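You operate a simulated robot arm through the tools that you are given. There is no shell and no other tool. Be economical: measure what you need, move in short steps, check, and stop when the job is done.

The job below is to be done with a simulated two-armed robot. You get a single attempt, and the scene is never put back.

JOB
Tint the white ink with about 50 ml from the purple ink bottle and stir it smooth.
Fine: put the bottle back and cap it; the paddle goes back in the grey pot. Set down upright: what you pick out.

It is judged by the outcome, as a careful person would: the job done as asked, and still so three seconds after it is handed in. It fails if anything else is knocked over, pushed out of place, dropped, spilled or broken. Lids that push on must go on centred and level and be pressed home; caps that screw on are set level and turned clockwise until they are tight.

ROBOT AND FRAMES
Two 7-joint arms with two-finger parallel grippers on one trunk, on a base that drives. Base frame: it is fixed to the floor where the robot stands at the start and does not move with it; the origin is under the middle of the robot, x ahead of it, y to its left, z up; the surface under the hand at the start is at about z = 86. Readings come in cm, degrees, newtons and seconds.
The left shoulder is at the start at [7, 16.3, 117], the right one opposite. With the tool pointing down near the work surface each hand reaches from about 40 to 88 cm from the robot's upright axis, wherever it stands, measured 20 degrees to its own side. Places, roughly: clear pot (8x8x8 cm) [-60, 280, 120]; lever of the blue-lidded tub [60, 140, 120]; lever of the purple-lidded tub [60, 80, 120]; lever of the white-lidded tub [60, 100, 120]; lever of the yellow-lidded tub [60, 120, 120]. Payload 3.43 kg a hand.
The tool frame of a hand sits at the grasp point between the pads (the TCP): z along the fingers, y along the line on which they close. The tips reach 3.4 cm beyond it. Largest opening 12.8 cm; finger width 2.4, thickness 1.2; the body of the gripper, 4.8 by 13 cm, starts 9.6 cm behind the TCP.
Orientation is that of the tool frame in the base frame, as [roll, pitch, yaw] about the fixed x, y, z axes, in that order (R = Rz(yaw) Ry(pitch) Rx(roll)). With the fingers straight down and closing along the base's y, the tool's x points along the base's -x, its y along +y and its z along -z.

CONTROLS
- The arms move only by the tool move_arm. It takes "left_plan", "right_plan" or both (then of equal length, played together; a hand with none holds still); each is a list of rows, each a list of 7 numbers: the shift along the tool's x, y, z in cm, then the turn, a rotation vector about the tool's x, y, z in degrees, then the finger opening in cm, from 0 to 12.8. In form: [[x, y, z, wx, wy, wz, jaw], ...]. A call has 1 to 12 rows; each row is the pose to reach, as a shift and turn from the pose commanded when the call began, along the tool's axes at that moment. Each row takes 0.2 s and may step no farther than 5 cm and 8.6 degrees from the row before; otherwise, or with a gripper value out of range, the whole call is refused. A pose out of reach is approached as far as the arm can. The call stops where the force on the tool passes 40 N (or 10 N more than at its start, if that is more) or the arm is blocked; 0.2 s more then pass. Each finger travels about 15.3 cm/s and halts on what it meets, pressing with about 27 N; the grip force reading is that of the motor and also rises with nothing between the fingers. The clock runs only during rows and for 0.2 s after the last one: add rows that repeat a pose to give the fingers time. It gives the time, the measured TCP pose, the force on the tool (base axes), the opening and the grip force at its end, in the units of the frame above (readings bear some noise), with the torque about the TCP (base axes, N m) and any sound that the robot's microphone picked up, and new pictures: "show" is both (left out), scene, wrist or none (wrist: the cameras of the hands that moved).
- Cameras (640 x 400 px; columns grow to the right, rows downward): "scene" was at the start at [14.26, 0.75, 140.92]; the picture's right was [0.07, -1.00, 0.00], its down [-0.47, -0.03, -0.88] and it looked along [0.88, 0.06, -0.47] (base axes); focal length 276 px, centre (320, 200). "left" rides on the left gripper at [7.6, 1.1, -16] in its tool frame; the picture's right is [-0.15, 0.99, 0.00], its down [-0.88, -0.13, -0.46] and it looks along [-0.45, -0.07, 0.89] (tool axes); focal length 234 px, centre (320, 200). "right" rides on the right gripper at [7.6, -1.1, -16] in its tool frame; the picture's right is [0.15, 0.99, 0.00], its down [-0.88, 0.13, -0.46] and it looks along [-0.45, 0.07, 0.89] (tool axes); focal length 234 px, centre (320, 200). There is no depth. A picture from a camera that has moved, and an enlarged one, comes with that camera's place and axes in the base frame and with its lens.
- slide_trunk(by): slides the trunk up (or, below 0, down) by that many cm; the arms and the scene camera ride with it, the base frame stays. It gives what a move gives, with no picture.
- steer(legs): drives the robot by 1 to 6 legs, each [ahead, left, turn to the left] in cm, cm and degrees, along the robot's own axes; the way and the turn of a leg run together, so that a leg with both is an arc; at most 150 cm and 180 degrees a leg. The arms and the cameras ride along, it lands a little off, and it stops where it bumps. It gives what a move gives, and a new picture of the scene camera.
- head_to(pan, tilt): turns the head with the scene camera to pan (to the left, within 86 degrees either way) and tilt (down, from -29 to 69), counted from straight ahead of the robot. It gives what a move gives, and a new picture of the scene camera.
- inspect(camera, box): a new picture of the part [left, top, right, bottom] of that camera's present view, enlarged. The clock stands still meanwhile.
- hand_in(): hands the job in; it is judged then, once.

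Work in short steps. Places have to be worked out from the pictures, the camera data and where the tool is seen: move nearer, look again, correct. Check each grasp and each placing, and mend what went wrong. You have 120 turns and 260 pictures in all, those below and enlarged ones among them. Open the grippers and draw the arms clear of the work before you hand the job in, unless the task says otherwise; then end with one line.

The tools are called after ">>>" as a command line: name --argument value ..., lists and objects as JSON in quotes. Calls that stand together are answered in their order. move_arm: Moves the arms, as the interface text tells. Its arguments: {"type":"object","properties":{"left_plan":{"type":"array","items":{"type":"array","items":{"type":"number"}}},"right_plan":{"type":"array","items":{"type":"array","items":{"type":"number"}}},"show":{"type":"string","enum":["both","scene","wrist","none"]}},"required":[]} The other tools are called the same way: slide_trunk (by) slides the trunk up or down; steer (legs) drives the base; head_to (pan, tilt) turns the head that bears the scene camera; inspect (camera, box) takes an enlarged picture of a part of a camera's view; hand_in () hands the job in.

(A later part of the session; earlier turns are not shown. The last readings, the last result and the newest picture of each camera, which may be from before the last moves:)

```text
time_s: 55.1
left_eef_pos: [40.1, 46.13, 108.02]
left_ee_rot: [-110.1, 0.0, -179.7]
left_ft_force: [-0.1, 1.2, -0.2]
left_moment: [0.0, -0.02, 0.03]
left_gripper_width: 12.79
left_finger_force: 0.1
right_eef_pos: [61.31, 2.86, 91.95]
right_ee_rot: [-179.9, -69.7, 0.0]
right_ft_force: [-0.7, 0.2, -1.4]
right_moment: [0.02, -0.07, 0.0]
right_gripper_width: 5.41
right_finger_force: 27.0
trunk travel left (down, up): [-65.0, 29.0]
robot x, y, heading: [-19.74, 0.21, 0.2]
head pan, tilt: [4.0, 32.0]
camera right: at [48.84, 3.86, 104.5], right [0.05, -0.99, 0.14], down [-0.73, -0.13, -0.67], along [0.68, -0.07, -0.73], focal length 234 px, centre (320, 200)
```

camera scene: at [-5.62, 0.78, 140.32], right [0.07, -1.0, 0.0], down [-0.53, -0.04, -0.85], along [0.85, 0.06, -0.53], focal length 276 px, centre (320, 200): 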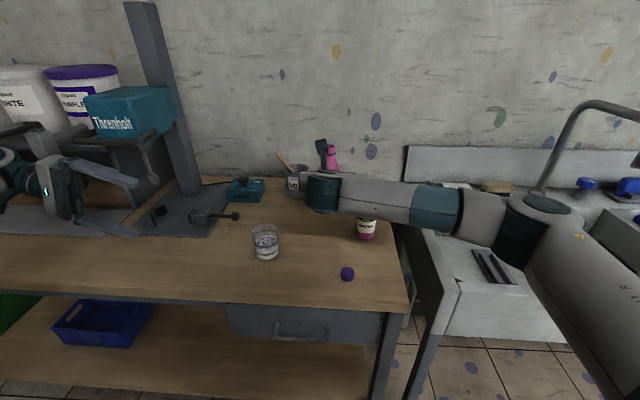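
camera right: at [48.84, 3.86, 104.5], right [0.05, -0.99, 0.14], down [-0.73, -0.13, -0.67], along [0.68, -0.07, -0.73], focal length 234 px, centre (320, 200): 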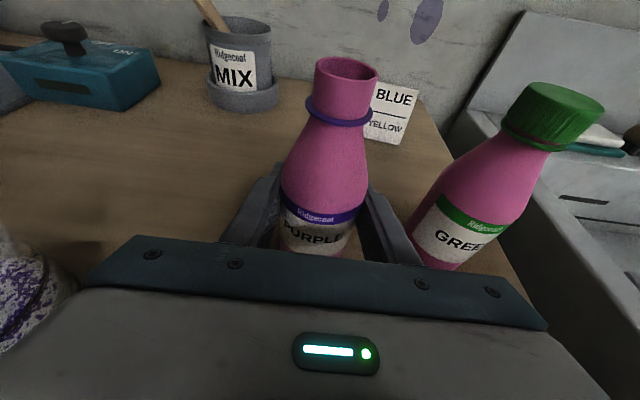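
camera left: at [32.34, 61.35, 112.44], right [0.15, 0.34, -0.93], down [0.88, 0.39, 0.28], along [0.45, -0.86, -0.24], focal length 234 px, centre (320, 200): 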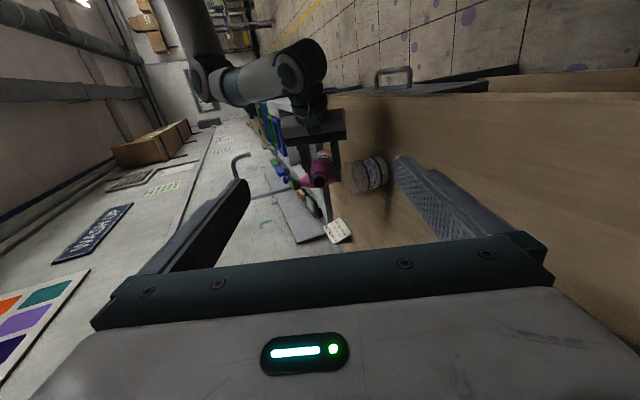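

0.35 cm still to go; lower gently, then open to 9.

>>> move_arm --right_plan '[[-0.19, 0, 0.07, 0, 0, 0, 5], [-0.36, 0, 0.13, 0, 0, 0, 5], [-0.36, 0, 0.13, 0, 0, 0, 5]]' --show "none"

>>> move_arm --right_plan '[[0, 0, 0, 0, 0, 0, 5.6], [0, 0, 0, 0, 0, 0, 6.5], [0, 0, 0, 0, 0, 0, 9], [0, 0, 0, 0, 0, 0, 9]]' --show "wrist"

```text
time_s: 55.9
left_eef_pos: [39.91, 46.24, 108.17]
left_ee_rot: [-110.0, 0.0, -179.7]
left_ft_force: [0.2, -0.9, 0.2]
left_moment: [-0.02, 0.01, 0.03]
left_gripper_width: 12.83
left_finger_force: 0.0
right_eef_pos: [61.26, 2.71, 91.72]
right_ee_rot: [-179.9, -69.9, -0.1]
right_ft_force: [2.6, 1.3, 10.2]
right_moment: [0.06, 0.21, -0.02]
right_gripper_width: 5.42
right_finger_force: 26.8
trunk travel left (down, up): [-65.0, 29.0]
robot x, y, heading: [-19.64, -0.39, 0.3]
head pan, tilt: [4.0, 32.0]
```

```text
time_s: 56.9
left_eef_pos: [40.01, 46.19, 108.09]
left_ee_rot: [-110.0, 0.1, -179.7]
left_ft_force: [1.2, -0.6, -0.8]
left_moment: [-0.03, 0.0, 0.0]
left_gripper_width: 12.82
left_finger_force: 0.0
right_eef_pos: [61.35, 2.73, 91.36]
right_ee_rot: [180.0, -69.7, 0.0]
right_ft_force: [-0.5, -0.4, 0.9]
right_moment: [-0.03, -0.02, -0.03]
right_gripper_width: 9.02
right_finger_force: 0.0
trunk travel left (down, up): [-65.0, 29.0]
robot x, y, heading: [-19.7, 0.02, 0.1]
head pan, tilt: [4.0, 32.0]
camera right: at [48.82, 3.83, 104.07], right [0.05, -0.99, 0.14], down [-0.73, -0.13, -0.67], along [0.68, -0.07, -0.73], focal length 234 px, centre (320, 200)
```

right: 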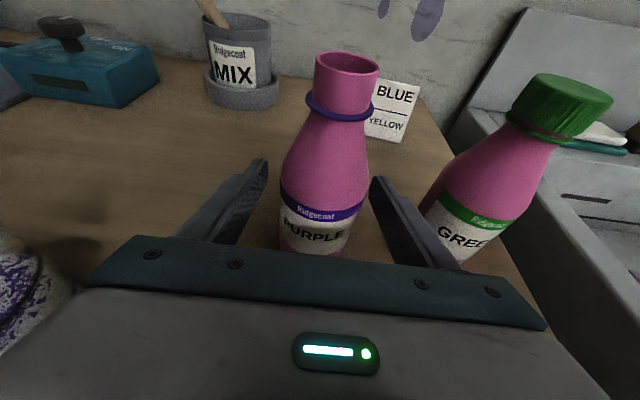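

Bottle stands upright at its place. Retreat straight back and rise.

>>> move_arm --right_plan '[[-1.2, 0, -3.29, 0, 0, 0, 9], [-2.4, 0, -6.58, 0, 0, 0, 9], [-3.6, 0, -9.87, 0, 0, 0, 9], [-4.79, 0, -13.16, 0, 0, 0, 9], [-0.28, 0, -14.8, 0, 0, 0, 9], [4.23, 0, -16.4, 0, 0, 0, 9], [8.74, 0, -18.1, 0, 0, 0, 9], [13.2, 0, -19.7, 0, 0, 0, 9], [17.8, 0, -21.4, 0, 0, 0, 9]]' --show "none"

>>> move_arm --right_plan '[[0, 0, 0, 0, -8, 0, 9], [0, 0, 0, 0, -16, 0, 9], [0, 0, 0, 0, -24, 0, 9], [0, 0, 0, 0, -32, 0, 9], [0, 0, 0, 0, -40, 0, 9], [0, 0, 0, 0, -48, 0, 9], [0, 0, 0, 0, -56, 0, 9], [0, 0, 0, 0, -64, 0, 9], [0, 0, 0, 0, -70.2, 0, 9]]' --show "both"

```text
time_s: 58.9
left_eef_pos: [40.0, 46.13, 108.06]
left_ee_rot: [-110.0, 0.0, -179.8]
left_ft_force: [-1.1, -0.7, -0.2]
left_moment: [-0.03, 0.03, 0.01]
left_gripper_width: 12.82
left_finger_force: 0.1
right_eef_pos: [47.26, 2.63, 115.85]
right_ee_rot: [179.8, -69.7, 0.2]
right_ft_force: [-0.3, 0.7, -0.5]
right_moment: [0.01, 0.03, 0.02]
right_gripper_width: 8.98
right_finger_force: 0.0
trunk travel left (down, up): [-65.0, 29.0]
robot x, y, heading: [-19.72, -0.09, 0.0]
head pan, tilt: [4.0, 32.0]
```

```text
time_s: 60.9
left_eef_pos: [40.0, 46.19, 107.98]
left_ee_rot: [-109.9, 0.0, -179.9]
left_ft_force: [-0.2, 0.0, -0.4]
left_moment: [-0.02, 0.02, -0.02]
left_gripper_width: 12.8
left_finger_force: 0.0
right_eef_pos: [47.34, 2.88, 115.54]
right_ee_rot: [179.9, 0.6, 0.1]
right_ft_force: [0.7, 0.3, 0.4]
right_moment: [0.02, 0.01, -0.01]
right_gripper_width: 9.03
right_finger_force: 0.1
trunk travel left (down, up): [-65.0, 29.0]
robot x, y, heading: [-19.71, 0.2, 0.1]
head pan, tilt: [4.0, 32.0]
camera scene: at [-5.63, 0.78, 140.32], right [0.07, -1.0, 0.0], down [-0.53, -0.04, -0.85], along [0.85, 0.06, -0.53], focal length 276 px, centre (320, 200)
camera right: at [55.0, 3.92, 131.39], right [0.15, -0.99, 0.0], down [-0.88, -0.13, 0.47], along [-0.46, -0.07, -0.89], focal length 234 px, centre (320, 200)
```

scene: 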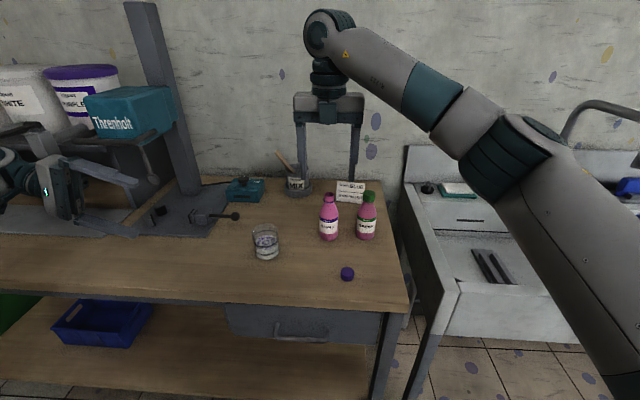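
right: 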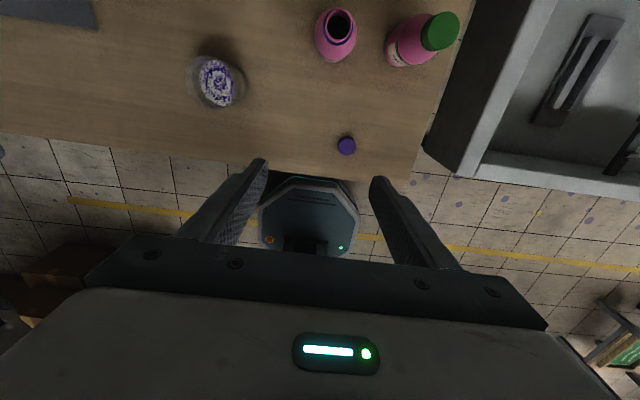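

Cap located at (44.6, −2.6). I spin the right wrist back 180° (so clockwise turns are available later) while moving over the cap.

>>> move_arm --right_plan '[[-0.3, 0.5, 0.7, 0, 0, -8.2, 9], [-0.5, 1, 1.4, 0, 0, -16.4, 8], [-0.7, 1.5, 2.2, 0, 0, -24.6, 7], [-1, 2, 2.9, 0, 0, -32.8, 6], [-1.2, 2.5, 3.6, 0, 0, -41, 6], [-1.5, 3, 4.4, 0, 0, -49.2, 6], [-1.8, 3.5, 5, 0, 0, -57.4, 6], [-2, 4, 5.8, 0, 0, -65.6, 6], [-2.3, 4.5, 6.5, 0, 0, -73.8, 6], [-2.5, 5, 7.3, 0, 0, -82, 6], [-2.7, 5.4, 8, 0, 0, -90, 6]]' --show "none"

>>> move_arm --right_plan '[[0, 0, 0, 0, 0, -8.2, 6], [0, 0, 0, 0, 0, -16.4, 6], [0, 0, 0, 0, 0, -24.6, 6], [0, 0, 0, 0, 0, -32.8, 6], [0, 0, 0, 0, 0, -41, 6], [0, 0, 0, 0, 0, -49.2, 6], [0, 0, 0, 0, 0, -57.4, 6], [0, 0, 0, 0, 0, -65.6, 6], [0, 0, 0, 0, 0, -73.8, 6], [0, 0, 0, 0, 0, -82, 6], [0, 0, 0, 0, 0, -90, 6]]' --show "wrist"

```text
time_s: 63.3
left_eef_pos: [39.99, 46.15, 108.05]
left_ee_rot: [-110.0, 0.0, -179.9]
left_ft_force: [-0.1, -0.5, -0.1]
left_moment: [0.01, 0.0, 0.0]
left_gripper_width: 12.83
left_finger_force: 0.0
right_eef_pos: [44.6, -2.67, 107.44]
right_ee_rot: [-179.5, 0.0, 90.3]
right_ft_force: [-0.6, -0.8, 0.6]
right_moment: [0.0, -0.01, 0.03]
right_gripper_width: 5.98
right_finger_force: 0.0
trunk travel left (down, up): [-65.0, 29.0]
robot x, y, heading: [-19.83, 0.09, -0.1]
head pan, tilt: [4.0, 32.0]
```

```text
time_s: 65.7
left_eef_pos: [40.06, 46.05, 108.02]
left_ee_rot: [-110.0, 0.0, -179.8]
left_ft_force: [0.4, -0.3, -0.1]
left_moment: [-0.02, -0.02, -0.01]
left_gripper_width: 12.8
left_finger_force: 0.0
right_eef_pos: [44.6, -2.44, 107.68]
right_ee_rot: [-180.0, -0.6, -179.9]
right_ft_force: [-0.1, -0.5, -0.5]
right_moment: [0.01, 0.02, -0.01]
right_gripper_width: 6.0
right_finger_force: 0.2
trunk travel left (down, up): [-65.0, 29.0]
robot x, y, heading: [-19.49, -0.02, 0.3]
head pan, tilt: [4.0, 32.0]
camera right: at [37.03, -3.81, 123.58], right [-0.15, 0.99, 0.0], down [0.88, 0.13, 0.45], along [0.44, 0.07, -0.89], focal length 234 px, centre (320, 200)
```

right: 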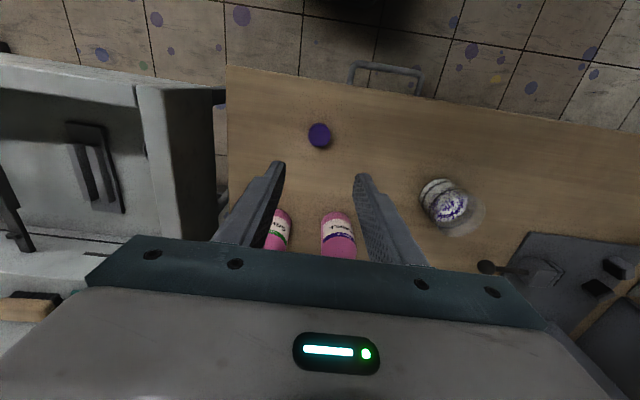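

Descend to about z=96 above the cap and re-measure; also level the small 0.6° pitch.

>>> move_arm --right_plan '[[0.1, 0, 4, 0, 0.6, 0, 6], [0.2, -0.1, 8, 0, 0.6, 0, 6], [0.4, -0.2, 11.7, 0, 0.6, 0, 6], [0.4, -0.2, 11.7, 0, 0.6, 0, 6]]' --show "wrist"

>>> inspect --camera "scene" --box '[310, 200, 390, 290]'

```text
time_s: 66.7
left_eef_pos: [40.12, 46.1, 108.02]
left_ee_rot: [-110.0, 0.1, -179.8]
left_ft_force: [-0.3, 0.0, 1.0]
left_moment: [0.02, -0.01, 0.01]
left_gripper_width: 12.78
left_finger_force: 0.1
right_eef_pos: [44.11, -2.77, 95.88]
right_ee_rot: [179.9, -1.1, 180.0]
right_ft_force: [0.4, 0.1, -0.1]
right_moment: [0.05, -0.02, 0.02]
right_gripper_width: 5.99
right_finger_force: 0.0
trunk travel left (down, up): [-65.0, 29.0]
robot x, y, heading: [-19.79, 0.2, -0.1]
head pan, tilt: [4.0, 32.0]
camera right: at [36.68, -3.88, 111.93], right [-0.15, 0.99, 0.0], down [0.89, 0.13, 0.44], along [0.43, 0.07, -0.9], focal length 234 px, centre (320, 200)
```

right: 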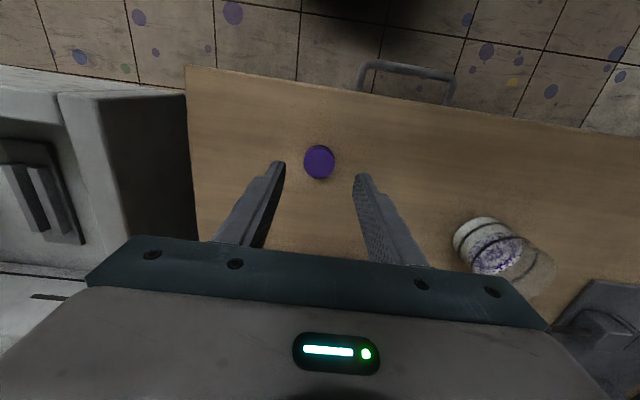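

```text
4.44 times, centred on (350, 245) of scene
camera zoom: at [-5.68, 0.76, 140.33], right [0.07, -1.0, 0.0], down [-0.53, -0.04, -0.85], along [0.85, 0.06, -0.53], focal length 1226 px, centre (187, 0)
```

zoom: 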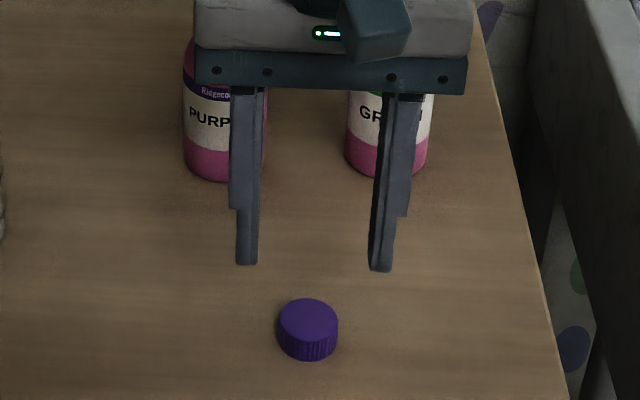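

Cap centre ≈(44.0, −2.75). Correct tilt and descend to z=90.0 (tips ~0.6 above the table).

>>> move_arm --right_plan '[[0.1, 0, 2, 0, -0.6, 0, 6], [0.15, 0, 4, 0, -1.1, 0, 6], [0.15, 0, 5.5, 0, -1.1, 0, 6], [0.15, 0, 5.9, 0, -1.1, 0, 6], [0.15, 0, 5.9, 0, -1.1, 0, 6]]' --show "wrist"

>>> inspect --camera "scene" --box '[310, 220, 380, 290]'

```text
time_s: 67.9
left_eef_pos: [39.97, 46.2, 108.0]
left_ee_rot: [-110.0, 0.0, -179.7]
left_ft_force: [-0.3, -0.4, -0.3]
left_moment: [0.02, -0.03, 0.01]
left_gripper_width: 12.79
left_finger_force: 0.1
right_eef_pos: [43.8, -2.78, 89.84]
right_ee_rot: [180.0, 0.0, -179.9]
right_ft_force: [0.0, -0.4, -0.6]
right_moment: [-0.01, 0.01, 0.04]
right_gripper_width: 6.01
right_finger_force: 0.1
trunk travel left (down, up): [-65.0, 29.0]
robot x, y, heading: [-19.66, 0.12, 0.3]
head pan, tilt: [4.0, 32.0]
camera right: at [36.12, -4.0, 105.83], right [-0.15, 0.99, 0.0], down [0.88, 0.13, 0.46], along [0.45, 0.07, -0.89], focal length 234 px, centre (320, 200)
```

right: 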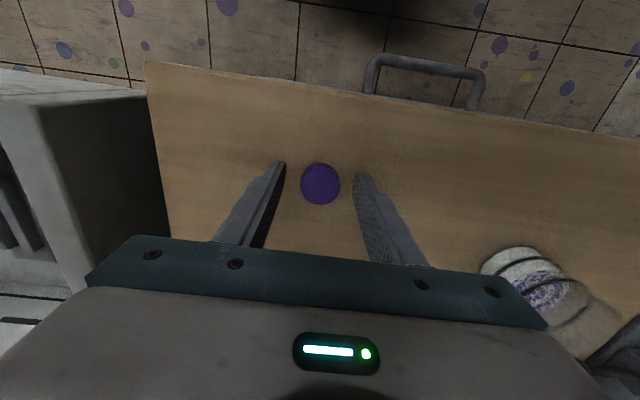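

```text
5.71 times, centred on (345, 255) of scene
camera zoom: at [-5.64, 0.74, 140.32], right [0.07, -1.0, 0.0], down [-0.53, -0.04, -0.85], along [0.85, 0.06, -0.53], focal length 1576 px, centre (177, -114)
```

zoom: 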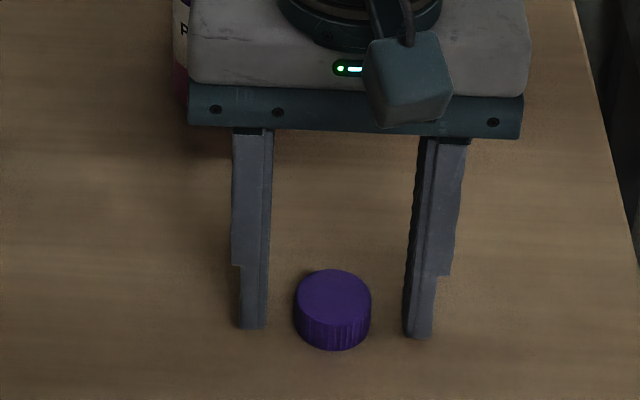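

Cap is centred between the tips. Close on it.

>>> move_arm --right_plan '[[0, 0, 0, 0, 0, 0, 4.5], [0, 0, 0, 0, 0, 0, 3.2], [0, 0, 0, 0, 0, 0, 3], [0, 0, 0, 0, 0, 0, 3]]' --show "none"

>>> move_arm --right_plan '[[0, 0, -1, 0, 0, 0, 3], [0, 0, -5, 0, 0, 0, 3], [0, 0, -10, 0, 0, 0, 3], [0, 0, -15, 0, 0, 0, 3], [0, 0, -20, 0, 0, 0, 3], [0, 0, -20, 0, 0, 0, 3]]' --show "both"

```text
time_s: 68.9
left_eef_pos: [39.83, 46.28, 107.99]
left_ee_rot: [-109.9, 0.0, -179.8]
left_ft_force: [0.4, 0.2, 0.4]
left_moment: [-0.01, 0.0, 0.04]
left_gripper_width: 12.8
left_finger_force: 0.0
right_eef_pos: [43.87, -2.87, 90.0]
right_ee_rot: [-179.9, -0.1, 179.9]
right_ft_force: [0.4, 0.1, -0.5]
right_moment: [0.05, 0.0, -0.05]
right_gripper_width: 3.13
right_finger_force: 27.4
trunk travel left (down, up): [-65.0, 29.0]
robot x, y, heading: [-19.83, 0.2, 0.2]
head pan, tilt: [4.0, 32.0]
```

```text
time_s: 70.3
left_eef_pos: [40.07, 46.12, 108.06]
left_ee_rot: [-110.1, -0.1, -179.8]
left_ft_force: [1.0, -0.5, -0.4]
left_moment: [0.0, 0.02, -0.01]
left_gripper_width: 12.78
left_finger_force: 0.1
right_eef_pos: [43.92, -3.08, 109.64]
right_ee_rot: [180.0, -0.1, 180.0]
right_ft_force: [0.1, 0.4, -0.2]
right_moment: [0.02, 0.02, -0.05]
right_gripper_width: 3.11
right_finger_force: 27.6
trunk travel left (down, up): [-65.0, 29.0]
robot x, y, heading: [-19.78, -0.23, -0.2]
head pan, tilt: [4.0, 32.0]
camera scene: at [-5.57, 0.69, 140.31], right [0.07, -1.0, 0.0], down [-0.53, -0.04, -0.85], along [0.85, 0.06, -0.53], focal length 276 px, centre (320, 200)
camera right: at [36.29, -4.27, 125.67], right [-0.15, 0.99, 0.0], down [0.88, 0.13, 0.45], along [0.45, 0.07, -0.89], focal length 234 px, centre (320, 200)
```

scene: 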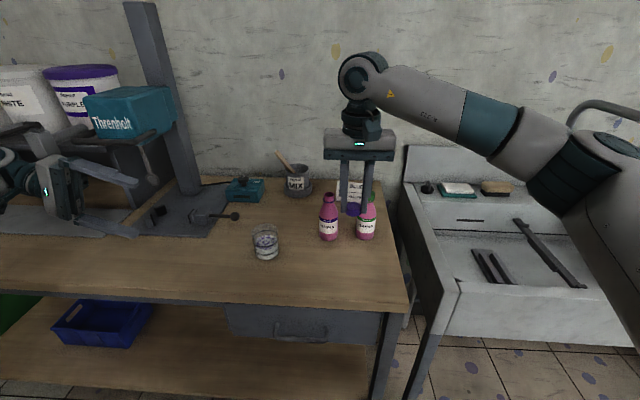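
right: 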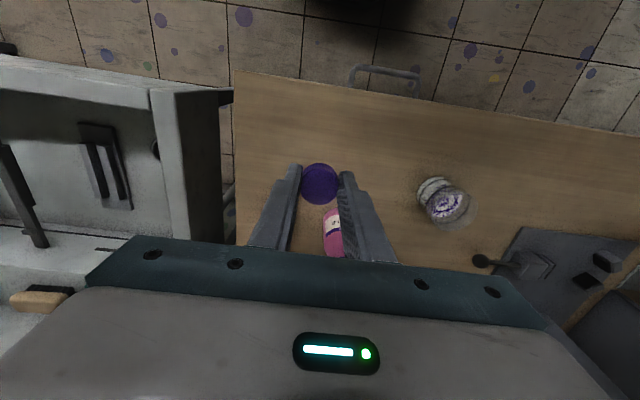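

Cap held (3.1 cm). I move the right hand aside with it, and spin the left wrist −90° to prepare to hold the bottle from the front.

>>> move_arm --right_plan '[[-2, -2, -1.2, 0, 0, 0, 3], [-4, -4, -2.4, 0, 0, 0, 3], [-6, -6, -3.6, 0, 0, 0, 3], [-8, -8, -4.8, 0, 0, 0, 3], [-10, -10, -6, 0, 0, 0, 3], [-12, -12, -7, 0, 0, 0, 3], [-14, -13, -8, 0, 0, 0, 3], [-14, -13, -8, 0, 0, 0, 3], [-14, -13, -8, 0, 0, 0, 3], [-14, -13, -8, 0, 0, 0, 3], [-14, -13, -8, 0, 0, 0, 3]]' --left_plan '[[0, 0, 0, 0, 0, -8.2, 9], [0, 0, 0, 0, 0, -16.4, 9], [0, 0, 0, 0, 0, -24.6, 9], [0, 0, 0, 0, 0, -32.8, 9], [0, 0, 0, 0, 0, -41, 9], [0, 0, 0, 0, 0, -49.2, 9], [0, 0, 0, 0, 0, -57.4, 9], [0, 0, 0, 0, 0, -65.6, 9], [0, 0, 0, 0, 0, -73.8, 9], [0, 0, 0, 0, 0, -82, 9], [0, 0, 0, 0, 0, -90, 9]]' --show "scene"

```text
time_s: 72.7
left_eef_pos: [40.08, 46.08, 108.12]
left_ee_rot: [179.5, -70.0, -89.2]
left_ft_force: [-0.1, -0.9, 0.8]
left_moment: [0.01, 0.0, 0.02]
left_gripper_width: 8.97
left_finger_force: 0.0
right_eef_pos: [57.8, -16.13, 117.84]
right_ee_rot: [-180.0, 0.1, -179.9]
right_ft_force: [-0.3, -0.7, 0.1]
right_moment: [-0.01, 0.0, 0.02]
right_gripper_width: 3.1
right_finger_force: 26.7
trunk travel left (down, up): [-65.0, 29.0]
robot x, y, heading: [-19.81, -0.12, 0.0]
head pan, tilt: [4.0, 32.0]
camera scene: at [-5.65, 0.71, 140.32], right [0.07, -1.0, 0.0], down [-0.53, -0.04, -0.85], along [0.85, 0.06, -0.53], focal length 276 px, centre (320, 200)
```

scene: 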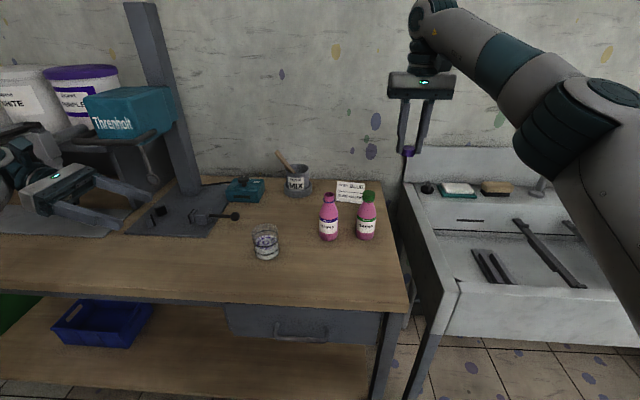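

Now swing the left hand to point forward (75° about vertical) and move in front of the bottle at (47.7, 6.4, 104).

>>> move_arm --left_plan '[[0.97, -0.77, 3.87, 7.05, 0, -2.55, 9], [1.95, -1.54, 7.74, 14.1, 0, -5.1, 9], [2.92, -2.31, 11.6, 21.15, 0, -7.65, 9], [3.9, -3.08, 15.5, 28.2, 0, -10.2, 9], [4.87, -3.85, 19.35, 35.25, 0, -12.75, 9], [5.84, -4.62, 23.2, 42.3, 0, -15.3, 9], [6.82, -5.39, 27.1, 49.35, 0, -17.85, 9], [7.8, -6.16, 31, 56.4, 0, -20.4, 9], [8.77, -6.93, 34.8, 63.45, 0, -22.95, 9], [9.74, -7.7, 38.7, 70.5, 0, -25.5, 9], [9.74, -7.7, 38.7, 70.5, 0, -25.5, 9]]' --show "both"

```text
time_s: 75.1
left_eef_pos: [47.44, 8.7, 105.1]
left_ee_rot: [-178.1, -70.2, -20.3]
left_ft_force: [0.1, -1.1, -1.2]
left_moment: [-0.04, -0.09, 0.04]
left_gripper_width: 8.99
left_finger_force: 0.1
left hand out of reach, approached as far as the arm can: row 10, 11
right_eef_pos: [57.8, -16.15, 117.97]
right_ee_rot: [-180.0, 0.0, -180.0]
right_ft_force: [0.0, -0.8, 0.1]
right_moment: [0.0, 0.01, 0.03]
right_gripper_width: 3.13
right_finger_force: 26.2
trunk travel left (down, up): [-65.0, 29.0]
robot x, y, heading: [-19.6, -0.3, 0.1]
head pan, tilt: [4.0, 32.0]
camera scene: at [-5.67, 0.67, 140.34], right [0.07, -1.0, 0.0], down [-0.53, -0.04, -0.85], along [0.85, 0.06, -0.53], focal length 276 px, centre (320, 200)
camera left: at [35.19, 11.28, 117.7], right [-0.36, -0.92, -0.15], down [-0.65, 0.36, -0.67], along [0.67, -0.15, -0.72], focal length 234 px, centre (320, 200)
```

scene: 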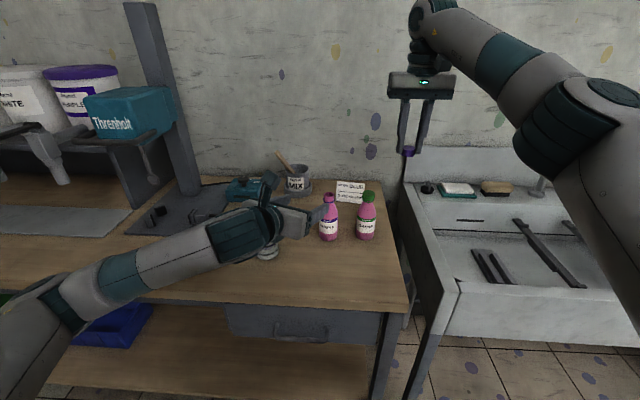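
left: 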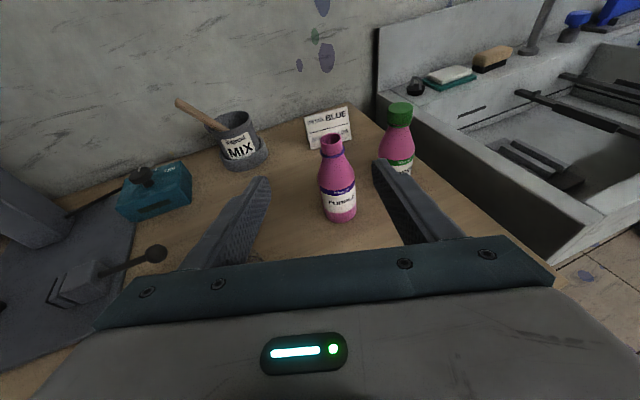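

Near a joint limit, but the approach direction (−18°) is fine; I turn to −24° and descend to z≈91.5 in front of the bottle.

>>> move_arm --left_plan '[[-3.1, 0, 1.4, -2.8, 0, 1, 9], [-6.2, 0, 2.8, -5.6, 0, 2.05, 9], [-9.3, -0.1, 4.2, -5.6, 0, 2.05, 9], [-12.44, -0.12, 5.6, -5.6, 0, 2.05, 9], [-12.44, -0.12, 5.6, -5.6, 0, 2.05, 9]]' --show "both"

```text
time_s: 76.3
left_eef_pos: [48.8, 8.82, 91.61]
left_ee_rot: [-178.5, -70.1, -26.0]
left_ft_force: [-0.6, 0.6, -0.4]
left_moment: [-0.01, 0.01, 0.0]
left_gripper_width: 9.03
left_finger_force: 0.1
left hand out of reach, approached as far as the arm can: row 1
right_eef_pos: [57.89, -15.99, 117.97]
right_ee_rot: [180.0, 0.0, -179.8]
right_ft_force: [-0.1, 0.8, 0.1]
right_moment: [-0.01, 0.02, -0.03]
right_gripper_width: 3.11
right_finger_force: 27.0
trunk travel left (down, up): [-65.0, 29.0]
robot x, y, heading: [-19.88, 0.4, 0.2]
head pan, tilt: [4.0, 32.0]
camera scene: at [-5.64, 0.87, 140.32], right [0.07, -1.0, 0.0], down [-0.53, -0.04, -0.85], along [0.85, 0.06, -0.53], focal length 276 px, centre (320, 200)
camera left: at [37.05, 12.67, 104.12], right [-0.46, -0.88, -0.15], down [-0.61, 0.43, -0.67], along [0.65, -0.22, -0.73], focal length 234 px, centre (320, 200)
```

scene: 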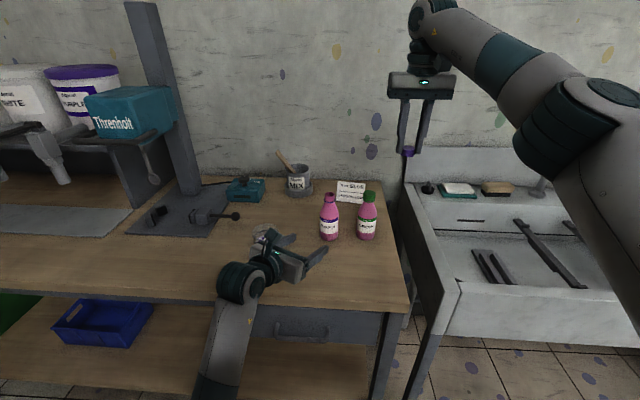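
left: 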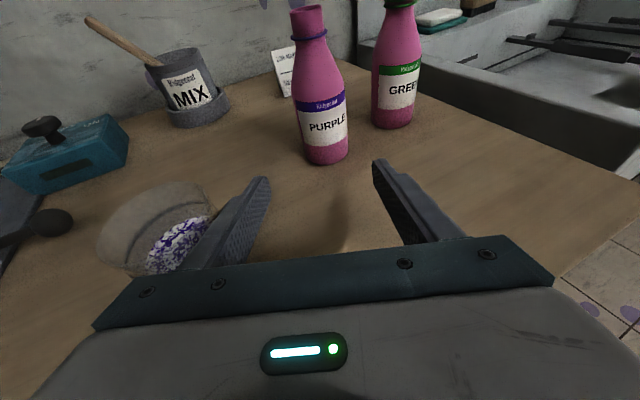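

The left forearm now comes from below the table front; check its clearance to the table edge before advancing.

>>> head_to --pan 12 --tilt 55

```text
time_s: 77.1
left_eef_pos: [48.89, 8.65, 91.65]
left_ee_rot: [-178.3, -70.0, -26.3]
left_ft_force: [-0.3, 0.7, 0.3]
left_moment: [-0.02, 0.0, -0.04]
left_gripper_width: 9.04
left_finger_force: 0.1
right_eef_pos: [57.78, -15.98, 117.77]
right_ee_rot: [180.0, 0.0, 180.0]
right_ft_force: [-0.2, -0.7, -0.1]
right_moment: [-0.02, 0.01, -0.01]
right_gripper_width: 3.1
right_finger_force: 26.9
trunk travel left (down, up): [-65.0, 29.0]
robot x, y, heading: [-19.84, 0.02, 0.2]
head pan, tilt: [12.0, 55.0]
camera scene: at [-7.52, 1.6, 137.04], right [0.21, -0.98, 0.0], down [-0.8, -0.17, -0.57], along [0.56, 0.12, -0.82], focal length 276 px, centre (320, 200)
```

scene: 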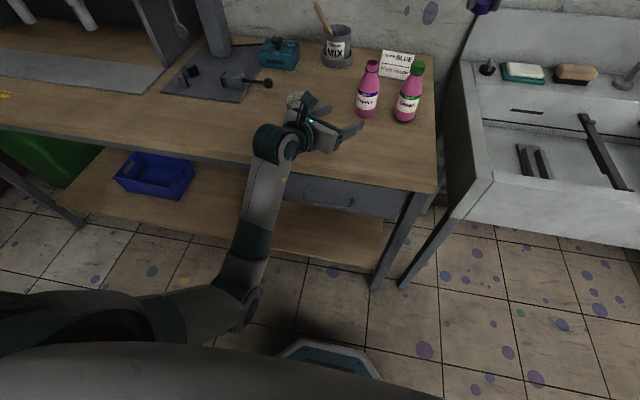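

Clearance looks adequate (forearm rises from below the edge). Advance toward the bottle, most of the way.

>>> move_arm --left_plan '[[1.15, 0.08, 3.24, 0, 0, 0, 9], [2.3, 0.15, 6.48, 0, 0, 0, 9], [3.45, 0.22, 9.7, 0, 0, 0, 9], [4.15, 0.27, 11.7, 0, 0, 0, 9], [4.15, 0.27, 11.7, 0, 0, 0, 9]]' --show "both"

```text
time_s: 77.9
left_eef_pos: [52.62, 7.22, 88.45]
left_ee_rot: [-176.4, -71.8, -27.7]
left_ft_force: [-36.2, 13.5, 26.3]
left_moment: [-1.6, 0.39, -2.14]
left_gripper_width: 9.1
left_finger_force: 0.9
left hand out of reach, approached as far as the arm can: row 1, 2, 3
right_eef_pos: [57.72, -15.78, 117.91]
right_ee_rot: [-180.0, 0.0, -179.8]
right_ft_force: [1.0, -0.3, -0.9]
right_moment: [0.02, 0.09, -0.03]
right_gripper_width: 3.09
right_finger_force: 27.1
trunk travel left (down, up): [-65.0, 29.0]
robot x, y, heading: [-19.92, 0.27, 0.6]
head pan, tilt: [12.0, 55.0]
stopped in row 3 (left hand): the force on the tool passed its limit at 105 N (the readings are from after the stop); the commanded pose is now the measured one
camera scene: at [-7.79, 1.64, 137.06], right [0.21, -0.98, 0.0], down [-0.8, -0.17, -0.57], along [0.56, 0.12, -0.82], focal length 276 px, centre (320, 200)
camera left: at [40.37, 11.14, 100.43], right [-0.45, -0.88, -0.16], down [-0.58, 0.42, -0.69], along [0.68, -0.22, -0.7], focal length 234 px, centre (320, 200)
```

scene: 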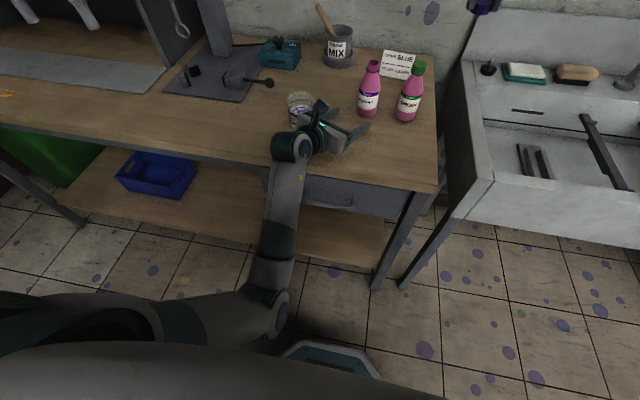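
left: 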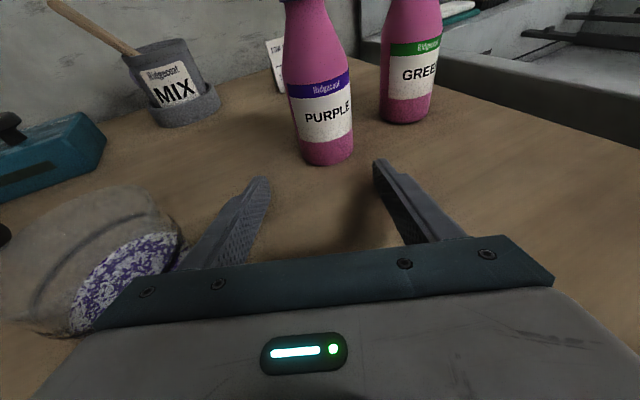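

Blocked at the table edge; nothing displaced. Back off and up right away.

>>> move_arm --left_plan '[[0.5, 0, -3, 0, 0, 0, 9], [2, 0, -6, 0, 0, 0, 9], [5, 0, -8, 0, 0, 0, 9], [9, 0, -9, 0, 0, 0, 9], [13, 0, -10, 0, 0, 0, 9], [16, 0, -11, 0, 0, 0, 9]]' --show "both"

```text
time_s: 79.3
left_eef_pos: [47.44, 9.24, 106.72]
left_ee_rot: [-176.7, -71.1, -27.6]
left_ft_force: [0.2, -0.1, 0.0]
left_moment: [0.01, 0.0, 0.01]
left_gripper_width: 8.97
left_finger_force: 0.0
right_eef_pos: [57.9, -15.75, 117.9]
right_ee_rot: [180.0, 0.0, -179.9]
right_ft_force: [0.4, 0.5, 0.0]
right_moment: [-0.02, -0.01, 0.03]
right_gripper_width: 3.15
right_finger_force: 25.7
trunk travel left (down, up): [-65.0, 29.0]
robot x, y, heading: [-19.55, 0.33, 0.4]
head pan, tilt: [12.0, 55.0]
camera scene: at [-7.56, 1.71, 137.03], right [0.21, -0.98, 0.0], down [-0.8, -0.17, -0.57], along [0.56, 0.12, -0.82], focal length 276 px, centre (320, 200)
camera left: at [35.38, 13.06, 118.92], right [-0.45, -0.88, -0.16], down [-0.59, 0.43, -0.68], along [0.67, -0.21, -0.71], focal length 234 px, centre (320, 200)
```

scene: 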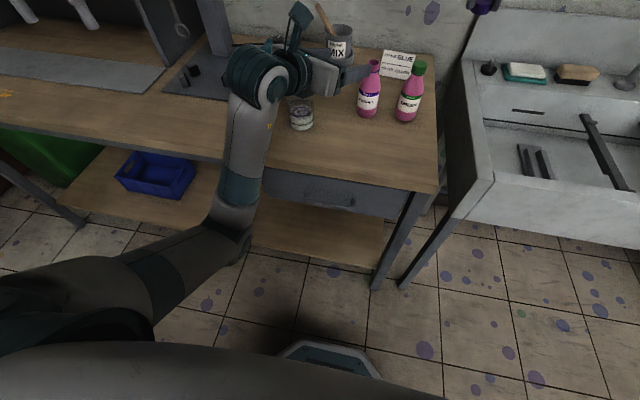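
left: 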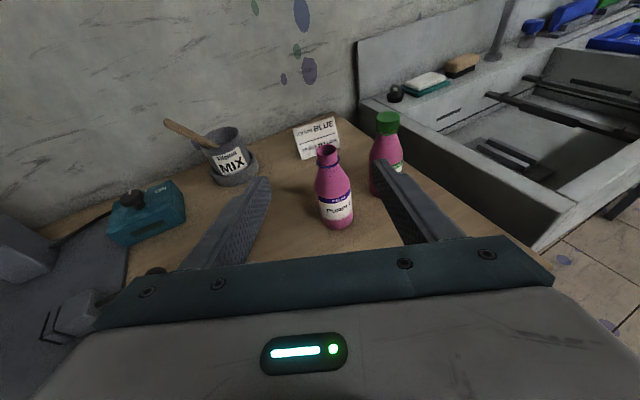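

Nothing was moved. New plan: try screwing with downward pressure without holding the body. Left hand clears to the left first, then the right hand brings the cap over the bottle with a −90° pre-turn.

>>> move_arm --left_plan '[[0.4, -3.45, -2.8, 0, 0, 0, 9], [0.8, -6.9, -5.6, 0, 0, 0, 9], [1.2, -10.35, -8.4, 0, 0, 0, 9], [1.6, -13.8, -11.1, 0, 0, 0, 9], [2, -17.2, -13.9, 0, 0, 0, 9], [2.4, -20.7, -16.7, 0, 0, 0, 9]]' --show "none"

>>> move_arm --right_plan '[[-0.3, 1.7, 0.2, 0, 0, -8.2, 3], [-0.6, 3.4, 0.4, 0, 0, -16.4, 3], [-0.9, 5.1, 0.6, 0, 0, -24.6, 3], [-1.2, 6.8, 0.8, 0, 0, -32.8, 3], [-1.5, 8.5, 1, 0, 0, -41, 3], [-1.8, 10.2, 1.5, 0, 0, -49.2, 3], [-2.1, 11.9, 2, 0, 0, -57.4, 3], [-2.4, 13.6, 3, 0, 0, -65.6, 3], [-2.7, 15.3, 4, 0, 0, -73.8, 3], [-3, 17, 4.5, 0, 0, -82, 3], [-3.3, 18.7, 5, 0, 0, -90, 3], [-3.3, 18.7, 5, 0, 0, -90, 3]]' --show "both"

>>> head_to --pan 4 --tilt 32

>>> inspect --camera "scene" --box '[290, 160, 370, 250]'

```text
time_s: 80.7
left_eef_pos: [42.46, 34.08, 114.73]
left_ee_rot: [-176.7, -71.4, -27.6]
left_ft_force: [-0.3, 0.1, 0.4]
left_moment: [0.01, 0.0, -0.03]
left_gripper_width: 9.01
left_finger_force: 0.0
right_eef_pos: [57.84, -15.57, 117.92]
right_ee_rot: [-179.8, 0.0, -179.8]
right_ft_force: [0.3, 1.5, 0.4]
right_moment: [-0.02, 0.01, -0.04]
right_gripper_width: 3.11
right_finger_force: 26.7
trunk travel left (down, up): [-65.0, 29.0]
robot x, y, heading: [-19.55, 0.3, 0.1]
head pan, tilt: [12.0, 55.0]
```

```text
time_s: 83.3
left_eef_pos: [42.38, 33.5, 114.93]
left_ee_rot: [-175.8, -71.1, -28.4]
left_ft_force: [-0.6, -0.6, -0.1]
left_moment: [0.05, 0.03, 0.06]
left_gripper_width: 9.01
left_finger_force: 0.1
right_eef_pos: [32.14, 0.9, 112.69]
right_ee_rot: [-179.2, 0.6, -96.1]
right_ft_force: [-0.8, -0.1, 0.2]
right_moment: [0.06, 0.0, -0.02]
right_gripper_width: 3.17
right_finger_force: 25.5
right hand out of reach, approached as far as the arm can: row 3, 4, 5, 6, 7, 8, 9, 10, 11, 12
trunk travel left (down, up): [-65.0, 29.0]
robot x, y, heading: [-19.68, 0.05, 0.3]
head pan, tilt: [12.0, 55.0]
camera scene: at [-7.72, 1.23, 137.06], right [0.21, -0.98, 0.0], down [-0.8, -0.17, -0.57], along [0.56, 0.12, -0.82], focal length 276 px, centre (320, 200)
camera right: at [32.16, -6.86, 128.58], right [-1.0, -0.04, -0.02], down [-0.04, 0.89, 0.46], along [0.0, 0.46, -0.89], focal length 234 px, centre (320, 200)
```

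scene: 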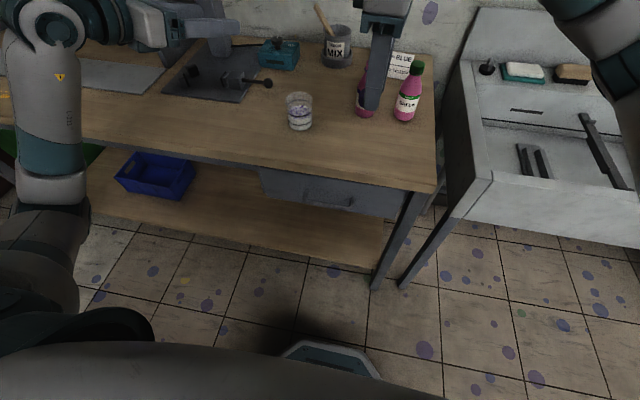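
right: 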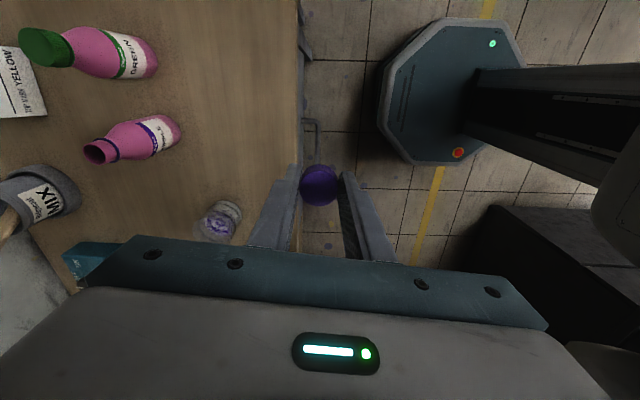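

```text
time_s: 84.1
left_eef_pos: [42.68, 34.02, 114.59]
left_ee_rot: [-176.5, -71.1, -27.7]
left_ft_force: [0.1, -0.1, -0.4]
left_moment: [0.02, -0.02, 0.03]
left_gripper_width: 9.01
left_finger_force: 0.1
right_eef_pos: [32.51, 1.39, 112.57]
right_ee_rot: [-179.2, 0.3, -96.0]
right_ft_force: [-0.3, 0.1, 0.0]
right_moment: [0.0, 0.03, -0.03]
right_gripper_width: 3.08
right_finger_force: 26.7
trunk travel left (down, up): [-65.0, 29.0]
robot x, y, heading: [-19.74, 0.33, 0.1]
head pan, tilt: [4.0, 32.0]
camera scene: at [-5.64, 0.83, 140.31], right [0.07, -1.0, 0.0], down [-0.53, -0.04, -0.85], along [0.84, 0.06, -0.53], focal length 276 px, centre (320, 200)
```

scene: 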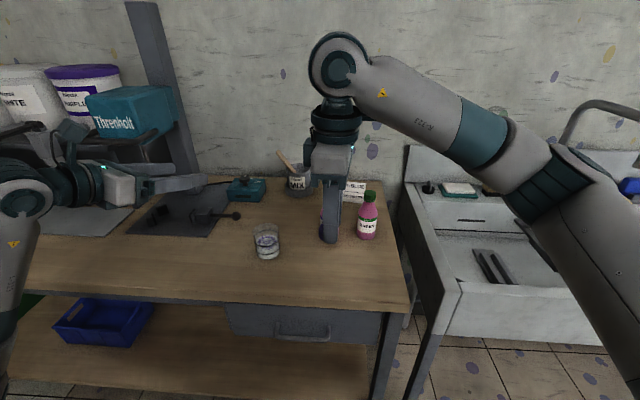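

```text
4.44 times, centred on (330, 205) of scene
camera zoom: at [-5.64, 0.83, 140.31], right [0.07, -1.0, 0.0], down [-0.53, -0.04, -0.85], along [0.84, 0.06, -0.53], focal length 1226 px, centre (276, 178)
```

zoom: 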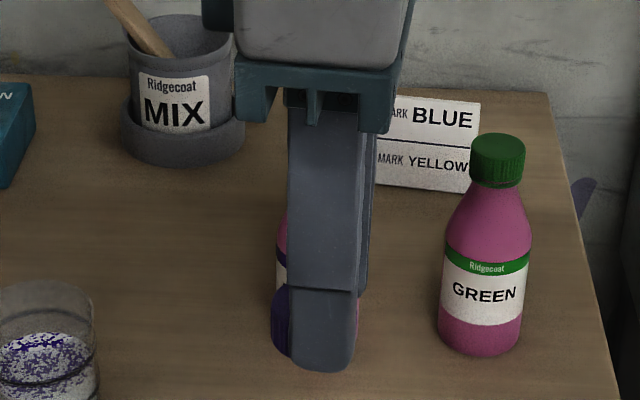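

At that reach the −90° turn is out of range. Drive the base 16 cm forward so the bottle is at a comfortable distance.

>>> steer --legs '[[16, 0, 0]]'

```text
time_s: 85.6
left_eef_pos: [58.53, 34.01, 114.54]
left_ee_rot: [-176.5, -71.2, -27.8]
left_ft_force: [0.2, 0.5, 0.0]
left_moment: [-0.03, 0.02, -0.02]
left_gripper_width: 9.01
left_finger_force: 0.0
right_eef_pos: [48.46, 1.45, 112.59]
right_ee_rot: [-179.2, 0.5, -96.1]
right_ft_force: [0.0, 0.3, -0.2]
right_moment: [-0.02, 0.0, 0.01]
right_gripper_width: 3.1
right_finger_force: 27.1
trunk travel left (down, up): [-65.0, 29.0]
robot x, y, heading: [-3.86, 0.22, 0.2]
head pan, tilt: [4.0, 32.0]
camera scene: at [10.39, 0.86, 140.33], right [0.07, -1.0, 0.0], down [-0.53, -0.04, -0.85], along [0.85, 0.06, -0.53], focal length 276 px, centre (320, 200)
```

scene: 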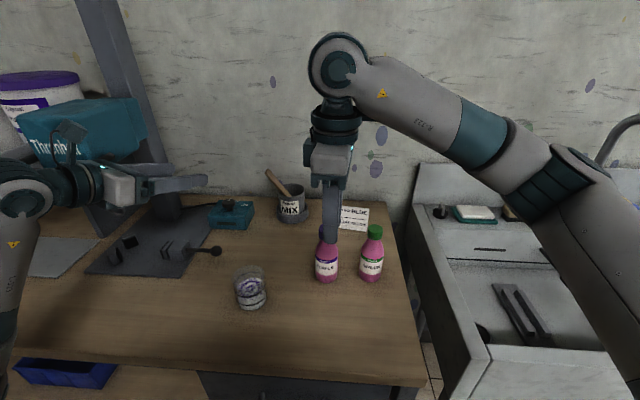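

Move the cap toward the bottle at height 113 and level the hand.

>>> move_arm --right_plan '[[-0.8, -2.8, 0, -0.4, 0.25, 0, 3], [-1.5, -5.6, -0.2, -0.8, 0.5, 0, 3], [-2.24, -8.3, -0.4, -0.8, 0.5, 0, 3], [-2.24, -8.3, -0.4, -0.8, 0.5, 0, 3]]' --show "wrist"

```text
time_s: 86.6
left_eef_pos: [58.61, 34.15, 114.68]
left_ee_rot: [-176.5, -71.2, -27.9]
left_ft_force: [0.8, 0.3, 0.0]
left_moment: [0.01, -0.02, -0.02]
left_gripper_width: 9.01
left_finger_force: 0.0
right_eef_pos: [48.42, 2.92, 112.36]
right_ee_rot: [179.9, 0.0, -96.3]
right_ft_force: [-0.4, 0.1, -0.8]
right_moment: [-0.01, 0.0, -0.04]
right_gripper_width: 3.08
right_finger_force: 27.0
right hand out of reach, approached as far as the arm can: row 1, 2, 3, 4
trunk travel left (down, up): [-65.0, 29.0]
robot x, y, heading: [-3.5, -0.0, 0.4]
head pan, tilt: [4.0, 32.0]
camera right: at [48.7, -4.71, 128.26], right [-1.0, -0.04, 0.0], down [-0.03, 0.89, 0.46], along [-0.02, 0.45, -0.89], focal length 234 px, centre (320, 200)
```

right: 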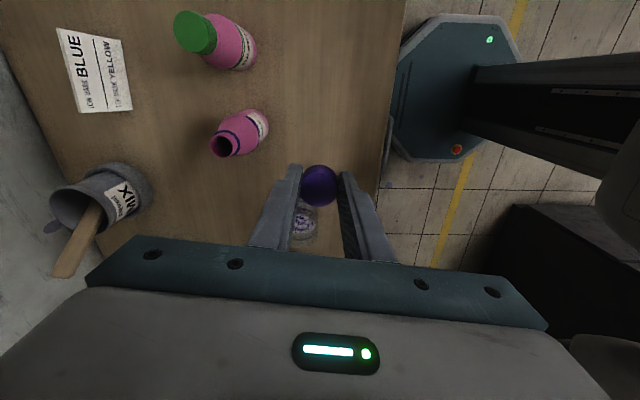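

The negative spin is the limiting joint. Turn back +46° and then move over to x≈61.

>>> move_arm --right_plan '[[0, 0, 0, 0, 0, 8, 3], [0, 0, 0, 0, 0, 16, 3], [0, 0, 0, 0, 0, 24, 3], [-0.2, -2, 0, 0, 0, 32, 3], [-0.4, -4.4, 0, 0, 0, 40, 3], [-0.7, -7, -0.2, 0, 0, 46, 3], [-1, -9.7, -0.4, 0, 0, 46, 3], [-1.27, -12.4, -0.5, 0, 0, 46, 3], [-1.27, -12.4, -0.5, 0, 0, 46, 3]]' --show "both"

>>> inspect --camera "scene" --box '[290, 200, 370, 290]'

```text
time_s: 88.6
left_eef_pos: [58.64, 34.0, 114.61]
left_ee_rot: [-176.4, -71.3, -27.8]
left_ft_force: [0.0, 0.3, -0.9]
left_moment: [0.01, -0.02, 0.0]
left_gripper_width: 8.98
left_finger_force: 0.1
right_eef_pos: [60.72, 2.85, 112.78]
right_ee_rot: [-180.0, -0.2, -142.2]
right_ft_force: [-0.6, -0.2, -0.1]
right_moment: [-0.02, -0.01, 0.02]
right_gripper_width: 3.15
right_finger_force: 27.0
trunk travel left (down, up): [-65.0, 29.0]
robot x, y, heading: [-3.78, 0.07, 0.3]
head pan, tilt: [4.0, 32.0]
camera scene: at [10.35, 0.84, 140.33], right [0.07, -1.0, 0.0], down [-0.53, -0.04, -0.85], along [0.85, 0.06, -0.53], focal length 276 px, centre (320, 200)
camera right: at [55.33, -2.75, 128.78], right [-0.72, 0.69, 0.0], down [0.61, 0.64, 0.46], along [0.31, 0.33, -0.89], focal length 234 px, centre (320, 200)
```

scene: 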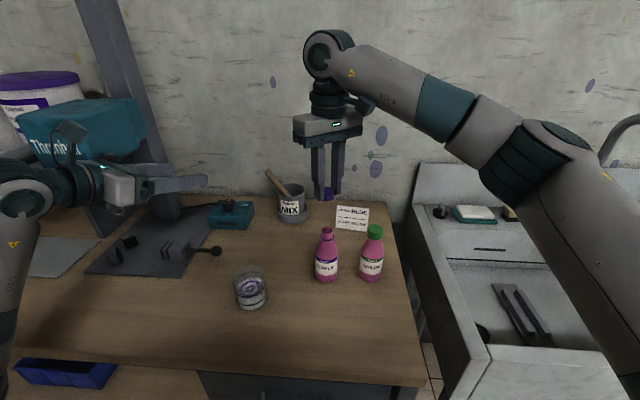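
right: 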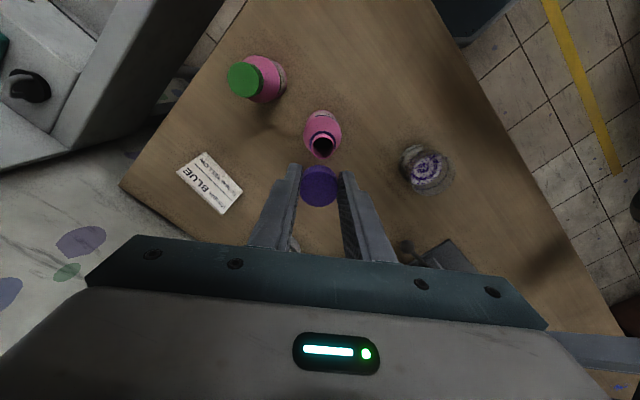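

```text
4.44 times, centred on (330, 245) of scene
camera zoom: at [10.35, 0.84, 140.33], right [0.07, -1.0, 0.0], down [-0.53, -0.04, -0.85], along [0.85, 0.06, -0.53], focal length 1226 px, centre (276, 0)
```

zoom: 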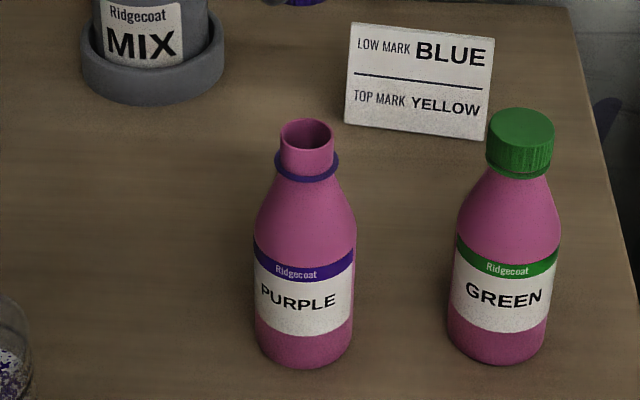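

Both in view. Zoom the wrist view to locate the mouth relative to the cap.

>>> inspect --camera "right" --box '[280, 100, 360, 210]'

```text
3.64 times, centred on (320, 155) of right
camera zoom: at [55.33, -2.75, 128.78], right [-0.72, 0.69, 0.0], down [0.61, 0.64, 0.46], along [0.31, 0.33, -0.89], focal length 852 px, centre (320, 364)
```

zoom: 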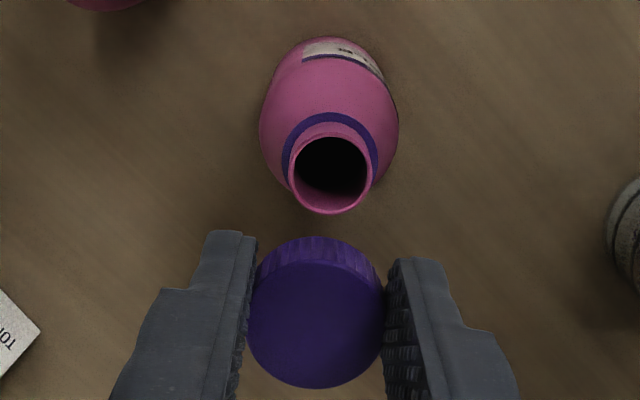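

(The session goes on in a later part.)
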